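You operate a simulated robot arm through the tools that you are given. There is no shell and no other tool. Be economical: measure what you need, move in short steps, check, and stop when the job is done.

Carry out the task below with a simulated robot arm. There is one attempt and no reset: what you move stays moved.

## Task
Open the upper drawer.

It is judged by the outcome, as a careful person would: the job done as asked, and still so three seconds after it is handed in. It fails if anything else is knocked over, pushed out of place, dropped, spilled or broken.

## Robot
A 6-joint arm with a two-finger parallel gripper, fixed in place. Base frame: the origin is at the foot of the arm, x ahead of it, y to its left, z up. Lengths are in cm, angles in rad, forces in N, time in s.
With the tool pointing down near the work surface it reaches from about 22 to 62 cm from the base axis. Its first joint turns from -1.152 to 1.152 rad. Payload 2.7 kg.
Tool frame: the origin (TCP) lies between the finger pads and is the grasp point; the fingertips stand 2.3 cm ahead of it; z points along the fingers, y is the line along which they close. The gripper opens to 9.4 cm. The fingers are 3.8 cm wide and 1 cm thick; the gripper's body (5.4 by 9.6 cm) begins 3.9 cm behind the TCP.
Orientation is told as [roll, pitch, yaw] about the base's x, y, z axes, in that order, counted from this pose: with the fingers straight down and closing along the base's y, the tool's x points along the base's -x, its y along +y and its z along -z.

## Interface
- The arm moves only by the tool apply_moves. Its argument "increments" is a list of rows, each a list of 7 numbers: the closure, from 0 (fully open) to 1 (shut), then the shift along the tool's x, y, z in units of 30 mm (1.0 is 30 mm), then the turn, a rotation vector about the tool's x, y, z in units of 4 degrees (1.0 is 4 degrees). In form: [[claw, x, y, z, ax, ay, az], ...]. A call has 1 to 8 rows; each row shifts and turns the commanded pose from where the row before left it, along the tool's axes as they then stand. A call with a number of a shift or a turn outside -1 to 1 is refused whole. Each row takes 0.2 s and may step no farther than 5 cm and 0.15 rad from the row before; otherwise, or with a gripper value out of range, the whole call is refused. A pose out of reach is approached as far as the arm can. The call stops where the force on the tool passes 40 N (or 10 N more than at its start, if that is more) or the arm is blocked; 0.2 s more then pass. Each finger travels about 4.5 cm/s and halts on what it meets, pressing with about 32 N; the grip force reading is that of the motor and also rises with nothing between the fingers. The clock runs only during rows and for 0.2 s after the last one: add rows that do not move to give the fingers time. It gives the time, the measured TCP pose, the force on the tool (base axes), the opening and the grip force at its end, in the units of the frame above (readings bear some noise), and new pictures: "show" is both (left out), scene, wrist or none.
- Cameras (640 x 400 px; columns grow to the right, rows downward): "scene" is fixed at [7.71, -45.92, 137.5]; the picture's right is [0.57, -0.82, 0.00], its down [-0.67, -0.47, -0.57] and it looks along [0.47, 0.33, -0.82] (base axes); focal length 317 px, centre (320, 200). "wrist" rides on the gripper at [-3.9, 0, -4.4] in the tool frame; the picture's right is [0.00, -1.00, 0.00], its down [0.97, 0.00, -0.24] and it looks along [0.24, 0.00, 0.97] (tool axes); focal length 218 px, centre (320, 200). There is no depth. A picture from a camera that has moved, and an enlarged one, comes with that camera's place and axes in the base frame and with its lens.
- inspect(camera, box): a new picture of the part [left, top, right, bottom] of that camera's present view, enlarged. It takes no simulated time.
- sign_off(): hands the job in; it is judged then, once.

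Go step by step. Nothing tells you positions but the pictures and the camera data: compare them with the known pose of the tool, close in by small moves and look again before you grip or let go. The budget is 90 turns and 150 pictures, counting those below and the enlarged ones. Unless the task says otherwise, let go and move clear before handing in, and close with one line.

The tools are called after "Emit:" as name(argument=value, ...) on one line, values as JSON. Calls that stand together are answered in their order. apply_moves: Moves the arm, as the interface text tells. Its arguments: {"type":"object","properties":{"increments":{"type":"array","items":{"type":"array","items":{"type":"number"}}},"show":{"type":"string","enum":["both","scene","wrist","none"]}},"required":["increments"]} The other tools are called the same way: inspect (camera, box) takes an enlarged picture of a part of a camera's view; sign_off () hands the job in.

At the start:

```text
clock: 0.0
tool_pos: [29.28, -21.58, 106.44]
tool_rot: [0.0, 0.001, -0.001]
force: [1.1, 0.1, 0.5]
gripper_width: 9.41
gripper_force: 0.0
```

scene: 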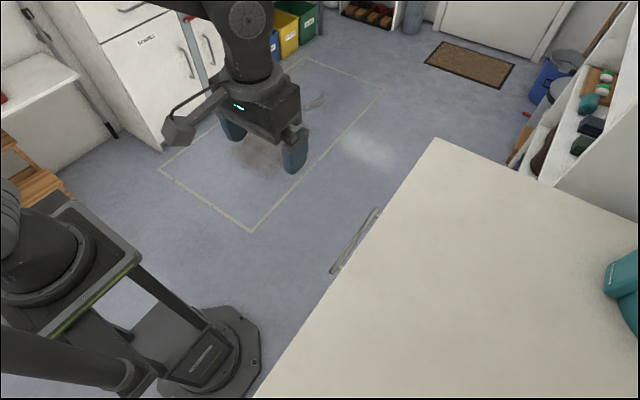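
wrist: 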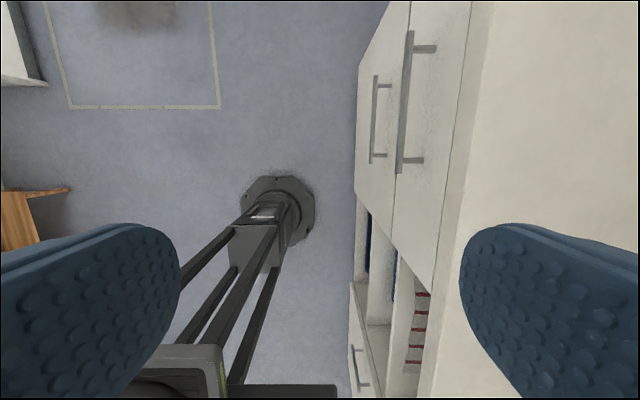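

The cabinet stands on my right with its front facing the arm (+y), and two bar handles show in the wrist picture; the nearer, larger one should be the upper drawer's. I'll enlarge that area to measure it.

Emit:
inspect(camera="wrist", box=[340, 0, 500, 100])

Emit:
inspect(camera="wrist", box=[340, 100, 500, 200])

Emit:
inspect(camera="wrist", box=[320, 160, 640, 400])

```text
4.00 times, centred on (420, 50) of wrist
camera zoom: at [33.15, -21.67, 110.79], right [0.0, -1.0, 0.0], down [-0.97, 0.0, 0.24], along [-0.24, 0.0, -0.97], focal length 873 px, centre (-80, 800)
```

zoom: 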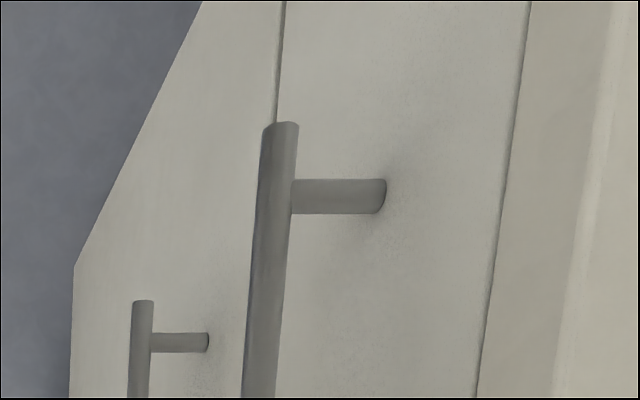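

```text
4.00 times, centred on (420, 150) of wrist
camera zoom: at [33.15, -21.67, 110.79], right [0.0, -1.0, 0.0], down [-0.97, 0.0, 0.24], along [-0.24, 0.0, -0.97], focal length 873 px, centre (-80, 400)
```

zoom: 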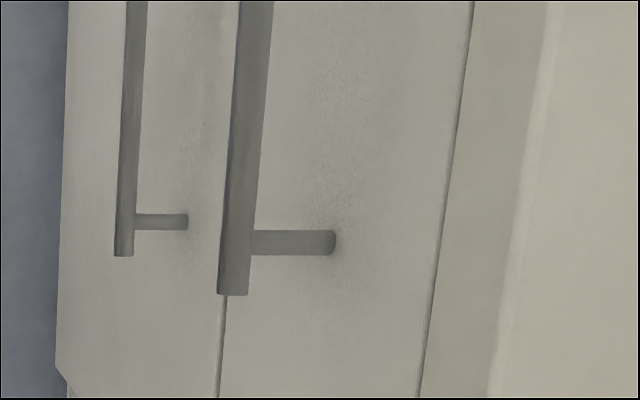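

```text
1.67 times, centred on (480, 280) of wrist
camera zoom: at [33.15, -21.67, 110.79], right [0.0, -1.0, 0.0], down [-0.97, 0.0, 0.24], along [-0.24, 0.0, -0.97], focal length 364 px, centre (53, 67)
```

zoom: 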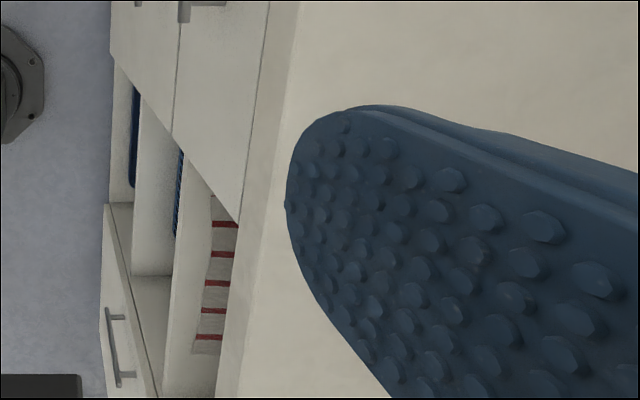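

The upper drawer's bar runs along x from about 27 to 57, at y ≈ -41.7 and z ≈ 55, with the panel at y ≈ -47.5. I'll approach from above at x ≈ 35 with the fingers partly closed, and tilt them toward the cabinet later.

Emit:
apply_moves(increments=[[0.35, -0.24, -0.55, 0.9, 0, 0, 0], [0.35, -0.24, -0.55, 0.9, 0, 0, 0], [0.35, -0.24, -0.55, 0.9, 0, 0, 0], [0.35, -0.24, -0.55, 0.9, 0, 0, 0], [0.35, -0.24, -0.55, 0.9, 0, 0, 0], [0.35, -0.24, -0.55, 0.9, 0, 0, 0], [0.35, -0.24, -0.55, 0.9, 0, 0, 0], [0.35, -0.24, -0.55, 0.9, 0, 0, 0]])

```text
clock: 1.6
tool_pos: [34.18, -33.12, 88.14]
tool_rot: [0.001, 0.004, -0.002]
force: [-12.1, 15.0, 18.3]
gripper_width: 5.45
gripper_force: 0.1
stopped in row 8: the force on the tool passed its limit (the readings are from after the stop); the commanded pose is now the measured one
camera wrist: at [37.95, -33.3, 92.49], right [0.0, -1.0, 0.0], down [-0.97, 0.0, 0.24], along [-0.24, 0.0, -0.97], focal length 218 px, centre (320, 200)
```

scene: 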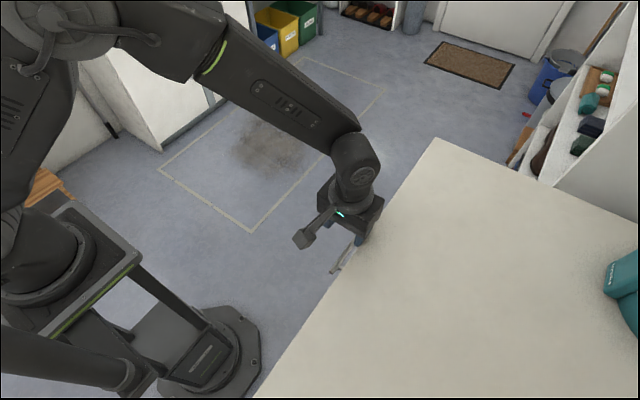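
wrist: 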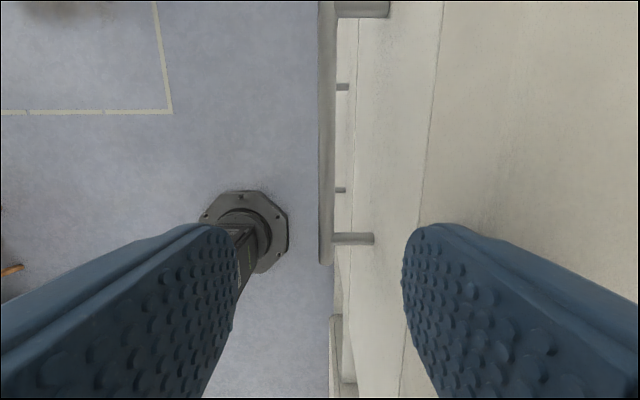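

Contact came early: triangulating the two views puts the cabinet top at z ≈ 87, the panel at y ≈ -37.6 and the bar at y ≈ -33.9, z ≈ 76.6 (x about 30 to 47). I'll back off and tilt the tool toward horizontal, so it can grip the bar from the front.

Emit:
apply_moves(increments=[[0.35, 0, 0.3, -0.8, 0, 0, 0], [0.35, 0, 0.8, -0.5, 0, 0, 0], [0.35, -0.3, 1, 0, 0, 0, 0], [0.35, -0.3, 1, 0, 0, 0, 0], [0.35, -0.3, 1, 0, 1, 0, 0], [0.35, -0.3, 0.5, 0, 1, 0, 0], [0.35, -0.2, 0, 0, 1, 0, 0], [0.35, 0, 0, 0, 1, 0, 0]], show="none")

Emit:
apply_moves(increments=[[0.35, 0, 0, 0, 1, 0, 0], [0.35, 0, 0, 0, 1, 0, 0], [0.35, 0, 0, 0, 1, 0, 0], [0.35, 0, 0, 0, 1, 0, 0], [0.35, 0, 0, 0, 1, 0, 0], [0.35, 0, 0, 0, 1, 0, 0], [0.35, 0, 0, 0, 1, 0, 0], [0.35, 0, 0, 0, 1, 0, 0]])

```text
clock: 3.5
tool_pos: [38.48, -19.7, 91.68]
tool_rot: [-0.283, 0.002, 0.0]
force: [0.1, 0.2, 0.1]
gripper_width: 6.11
gripper_force: 0.1
```

```text
clock: 5.2
tool_pos: [38.47, -19.61, 91.82]
tool_rot: [-0.842, 0.003, -0.001]
force: [-0.7, 0.4, 0.0]
gripper_width: 6.09
gripper_force: 0.0
camera wrist: at [42.25, -16.32, 94.69], right [0.0, -0.67, 0.75], down [-0.97, 0.18, 0.16], along [-0.24, -0.72, -0.65], focal length 218 px, centre (320, 200)
```

scene: 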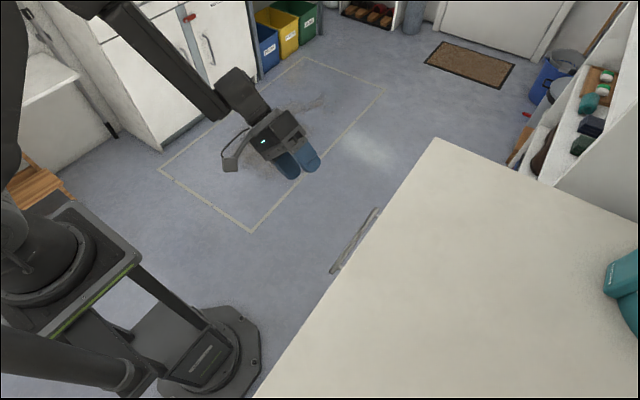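
wrist: 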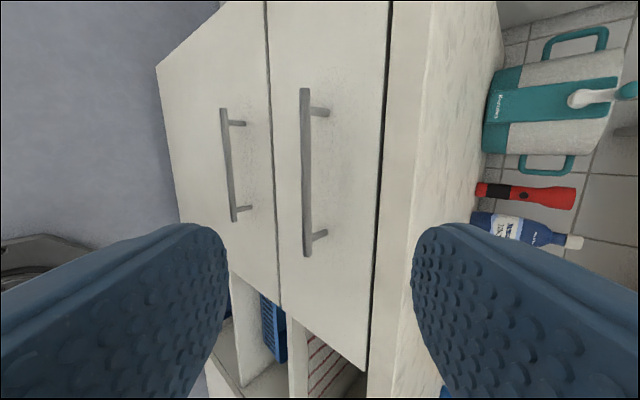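

Both handles are clear now, and the upper drawer's is the one nearest the worktop. I'll keep tilting to about 80–85°.

Emit:
apply_moves(increments=[[0.35, 0, 0, 0, 1, 0, 0], [0.35, 0, 0, 0, 1, 0, 0], [0.35, 0, 0, 0, 1, 0, 0], [0.35, 0, 0, 0, 1, 0, 0], [0.35, 0, 0, 0, 1, 0, 0], [0.35, 0, 0, 0, 1, 0, 0], [0.35, 0, 0, 0, 1, 0, 0], [0.35, 0, 0, 0, 1, 0, 0]], show="none")

Emit:
apply_moves(increments=[[0.35, 0, 0.7, 0, 1, 0, 0], [0.35, 0, 0.8, 0, 1, 0, 0], [0.35, 0, 0.8, 0, 0, 0, 0], [0.35, 0, 0.8, 0, 0, 0, 0], [0.35, 0, 0.8, 0, 0, 0, 0], [0.35, 0, 0.8, 0, 0, 0, 0], [0.35, 0, 0.3, 0, 0, 0, 0]])

```text
clock: 7.0
tool_pos: [38.39, -19.67, 91.8]
tool_rot: [-1.4, 0.002, -0.002]
force: [-0.5, 0.1, -0.4]
gripper_width: 6.1
gripper_force: 0.1
```

```text
clock: 8.7
tool_pos: [38.47, -18.54, 76.89]
tool_rot: [-1.538, 0.0, 0.0]
force: [-0.1, 0.0, 1.5]
gripper_width: 6.11
gripper_force: 0.0
camera wrist: at [42.27, -14.22, 76.91], right [0.0, -0.03, 1.0], down [-0.97, 0.24, 0.01], along [-0.24, -0.97, -0.03], focal length 218 px, centre (320, 200)
```

scene: 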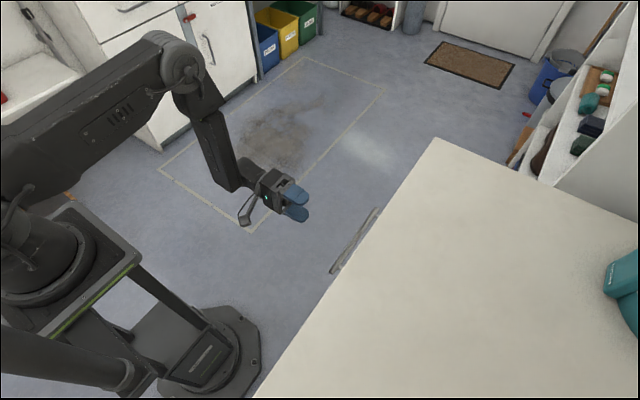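
wrist: 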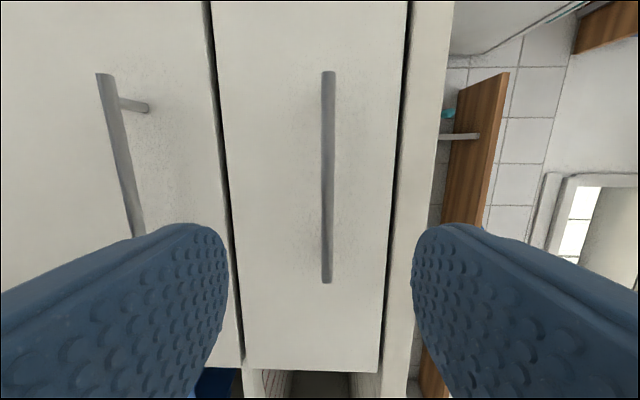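

The bar is centred between the fingers at z ≈ 77, about 15 cm ahead. I'll move in 12 cm and check.

Emit:
apply_moves(increments=[[0.35, 0, -0.1, 0.8, 0, 0, 0], [0.35, 0, -0.1, 0.8, 0, 0, 0], [0.35, 0, 0, 0.8, 0, 0, 0], [0.35, 0, 0, 0.8, 0, 0, 0], [0.35, 0, 0, 0.8, 0, 0, 0]])

```text
clock: 9.8
tool_pos: [38.28, -30.57, 76.98]
tool_rot: [-1.537, 0.001, 0.0]
force: [0.2, -0.6, 0.4]
gripper_width: 6.08
gripper_force: 0.1
camera wrist: at [42.24, -26.26, 77.11], right [0.0, -0.03, 1.0], down [-0.97, 0.24, 0.01], along [-0.24, -0.97, -0.03], focal length 218 px, centre (320, 200)
```

scene: 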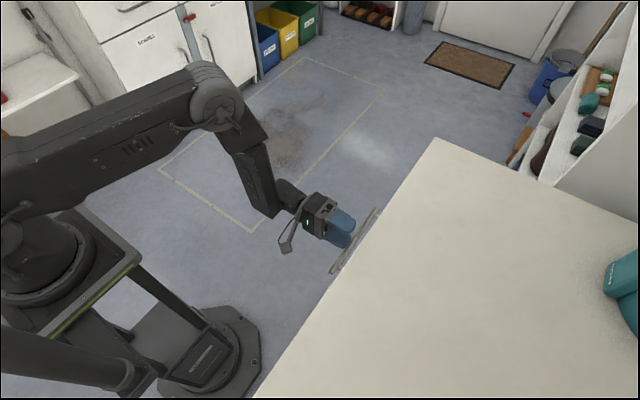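
wrist: 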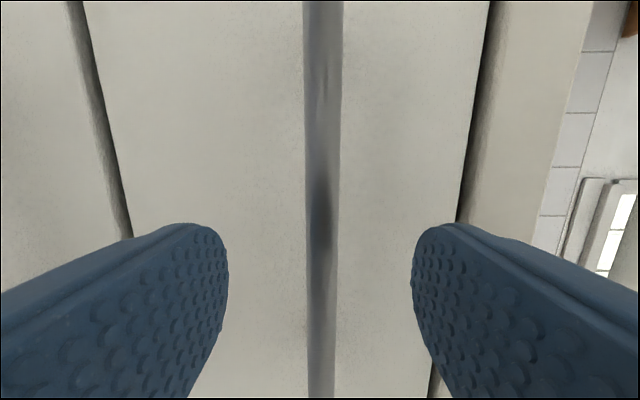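

The bar lies centred between the fingers. I'll go in the last 3 cm and close.

Emit:
apply_moves(increments=[[0.35, 0, 0, 0.5, 0, 0, 0], [0.35, 0, 0, 0.5, 0, 0, 0], [1, 0, 0, 0, 0, 0, 0], [1, 0, 0, 0, 0, 0, 0], [1, 0, 0, 0, 0, 0, 0], [1, 0, 0, 0, 0, 0, 0], [1, 0, 0, 0, 0, 0, 0]])

```text
clock: 11.4
tool_pos: [38.41, -33.61, 77.03]
tool_rot: [-1.539, 0.0, -0.002]
force: [-3.9, 1.7, 7.7]
gripper_width: 1.08
gripper_force: 44.9
camera wrist: at [42.27, -29.22, 77.08], right [0.0, -0.03, 1.0], down [-0.97, 0.24, 0.01], along [-0.24, -0.97, -0.03], focal length 218 px, centre (320, 200)
```

scene: 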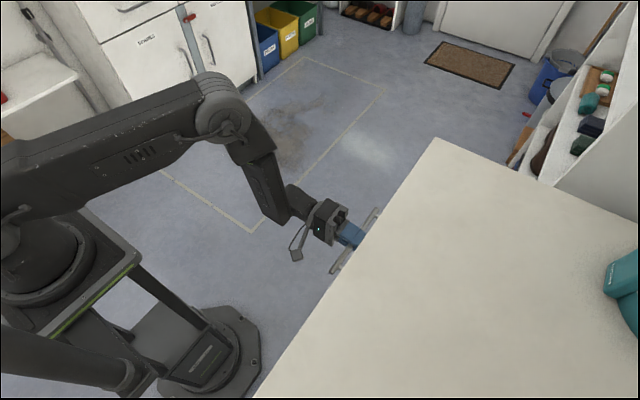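
wrist: 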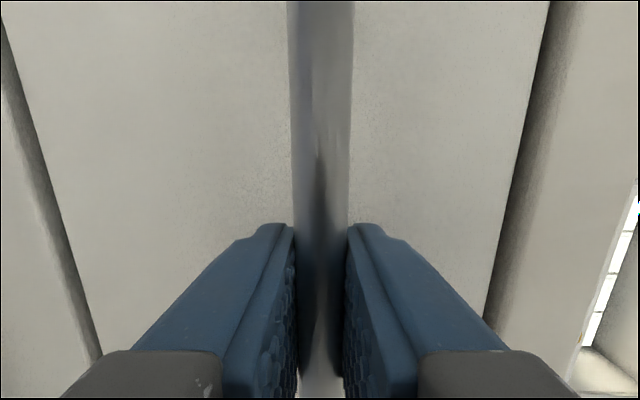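

The bar is held firmly. I'll pull gently straight along +y.

Emit:
apply_moves(increments=[[1, 0, 0.005, -0.15, 0, 0, 0], [1, 0, 0.01, -0.3, 0, 0, 0], [1, 0, 0.01, -0.3, 0, 0, 0], [1, 0, 0.01, -0.3, 0, 0, 0], [1, 0, 0.01, -0.3, 0, 0, 0], [1, 0, 0.01, -0.3, 0, 0, 0]])

```text
clock: 12.8
tool_pos: [38.32, -28.64, 76.99]
tool_rot: [-1.539, 0.001, -0.002]
force: [2.3, 1.1, 8.0]
gripper_width: 1.1
gripper_force: 44.9
camera wrist: at [42.26, -24.28, 77.09], right [0.0, -0.03, 1.0], down [-0.97, 0.24, 0.01], along [-0.24, -0.97, -0.03], focal length 218 px, centre (320, 200)
```

scene: 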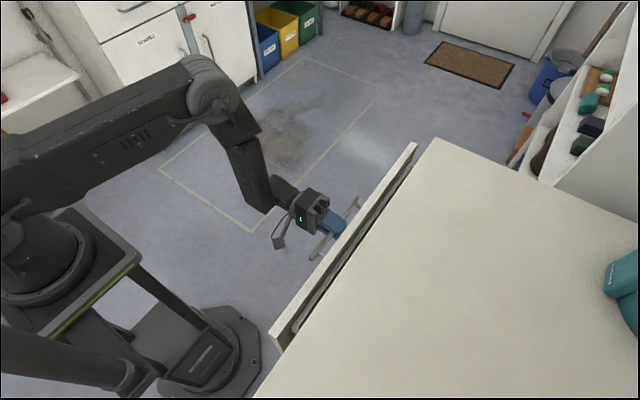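
wrist: 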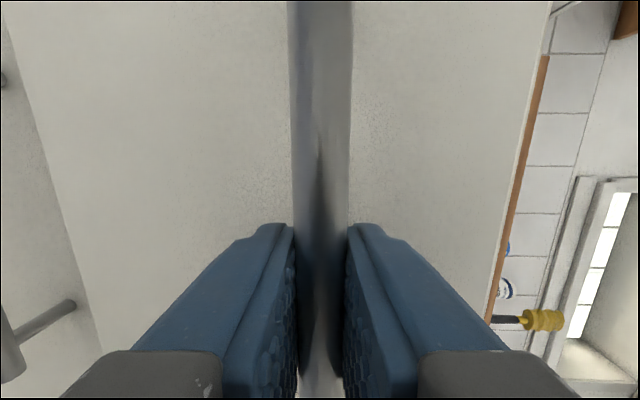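

The drawer follows smoothly. I'll pull further.

Emit:
apply_moves(increments=[[1, 0, 0.01, -0.3, 0, 0, 0], [1, 0, 0.015, -0.4, 0, 0, 0], [1, 0, 0.015, -0.4, 0, 0, 0], [1, 0, 0.015, -0.4, 0, 0, 0], [1, 0, 0.015, -0.4, 0, 0, 0], [1, 0, 0.015, -0.4, 0, 0, 0], [1, 0, 0.01, -0.3, 0, 0, 0]])

```text
clock: 14.4
tool_pos: [38.32, -20.83, 77.07]
tool_rot: [-1.538, 0.0, -0.001]
force: [1.7, -0.9, 6.3]
gripper_width: 1.14
gripper_force: 44.5
camera wrist: at [42.24, -16.54, 77.09], right [0.0, -0.03, 1.0], down [-0.97, 0.24, 0.01], along [-0.24, -0.97, -0.03], focal length 218 px, centre (320, 200)
```

scene: 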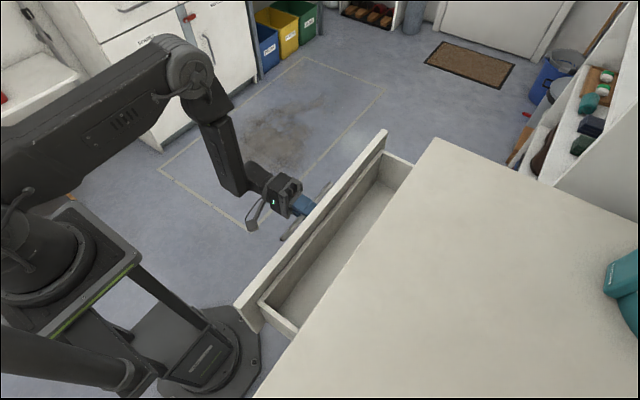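
wrist: 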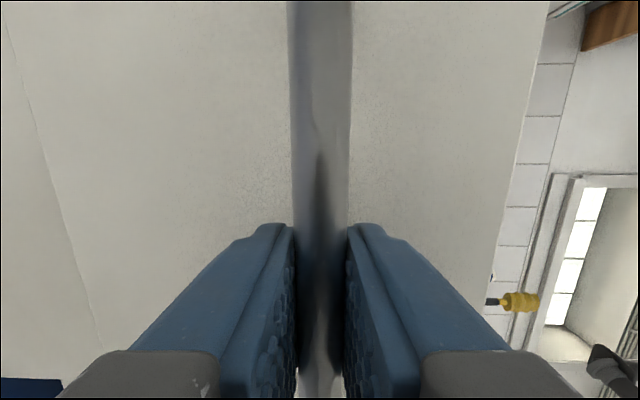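

It is about 13 cm open with little resistance, so I'll pull some 8 cm more.

Emit:
apply_moves(increments=[[1, 0, 0.01, -0.3, 0, 0, 0], [1, 0, 0.015, -0.4, 0, 0, 0], [1, 0, 0.015, -0.4, 0, 0, 0], [1, 0, 0.015, -0.4, 0, 0, 0], [1, 0, 0.015, -0.4, 0, 0, 0], [1, 0, 0.015, -0.4, 0, 0, 0], [1, 0, 0.01, -0.3, 0, 0, 0]], show="scene")

```text
clock: 16.1
tool_pos: [38.35, -13.13, 77.11]
tool_rot: [-1.538, -0.001, -0.001]
force: [1.1, -1.2, 14.4]
gripper_width: 1.12
gripper_force: 45.3
```

scene: 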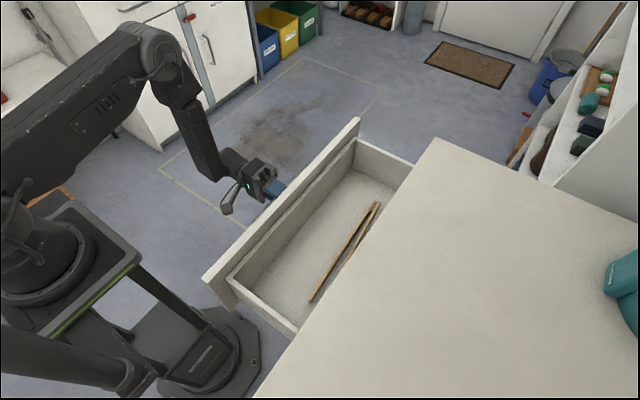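

It is about 20 cm open and there is still room, so I'll pull a little more, slowly.

Emit:
apply_moves(increments=[[1, 0, 0.01, -0.25, 0, 0, 0], [1, 0, 0.01, -0.3, 0, 0, 0], [1, 0, 0.01, -0.3, 0, 0, 0], [1, 0, 0.01, -0.3, 0, 0, 0], [1, 0, 0.01, -0.25, 0, 0, 0], [1, 0, 0, 0, 0, 0, 0]], show="scene")

```text
clock: 17.4
tool_pos: [38.42, -8.87, 77.04]
tool_rot: [-1.538, 0.002, 0.0]
force: [3.9, -0.5, 14.4]
gripper_width: 1.14
gripper_force: 44.9
```

scene: 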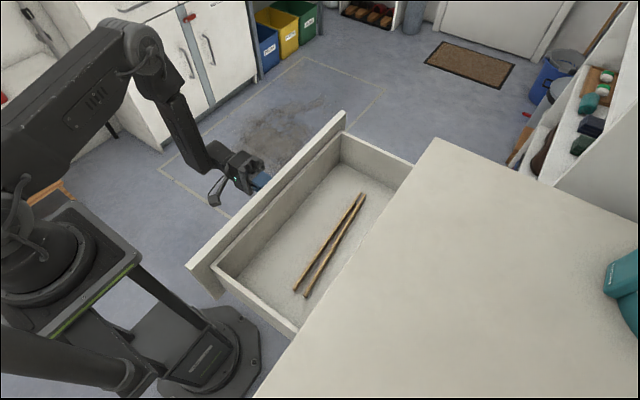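

It is well open, about 25 cm. I'll release the bar and back straight off.

Emit:
apply_moves(increments=[[0.4, 0, 0, 0, 0, 0, 0], [0.4, 0, 0, 0, 0, 0, 0], [0.4, 0, 0, 0, 0, 0, 0], [0.4, 0, 0, -0.3, 0, 0, 0], [0.4, 0, 0, -0.6, 0, 0, 0], [0.4, 0, 0, -0.8, 0, 0, 0], [0.4, 0, 0, -0.8, 0, 0, 0], [0.4, 0, 0, -0.5, 0, 0, 0]])

```text
clock: 19.2
tool_pos: [38.26, -0.0, 77.32]
tool_rot: [-1.538, 0.002, -0.003]
force: [0.1, 0.3, -0.1]
gripper_width: 5.65
gripper_force: 0.1
camera wrist: at [42.16, 4.36, 77.33], right [0.0, -0.03, 1.0], down [-0.97, 0.24, 0.01], along [-0.24, -0.97, -0.03], focal length 218 px, centre (320, 200)
```

scene: 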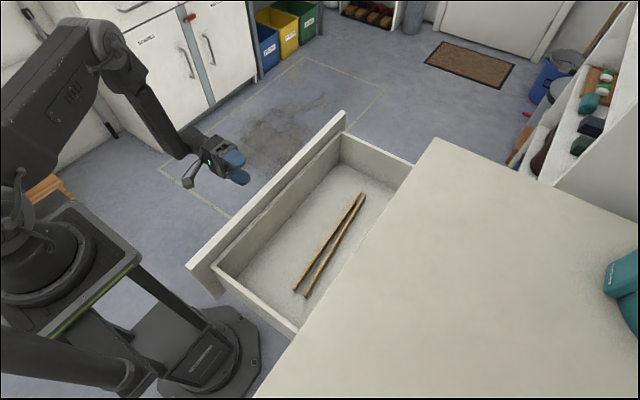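
wrist: 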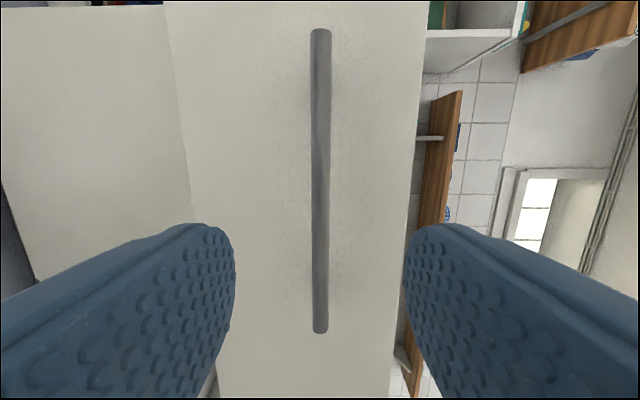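

The drawer stays open, the gripper is clear of the handle, and nothing else has moved. Handing in.

Emit:
sign_off()

```text
The job is handed in.
```

The upper drawer is open by about 25 cm, and the arm has let go and moved clear. Early on, the fingers bumped the edge of the cabinet top while I was judging its height, but nothing visibly moved.
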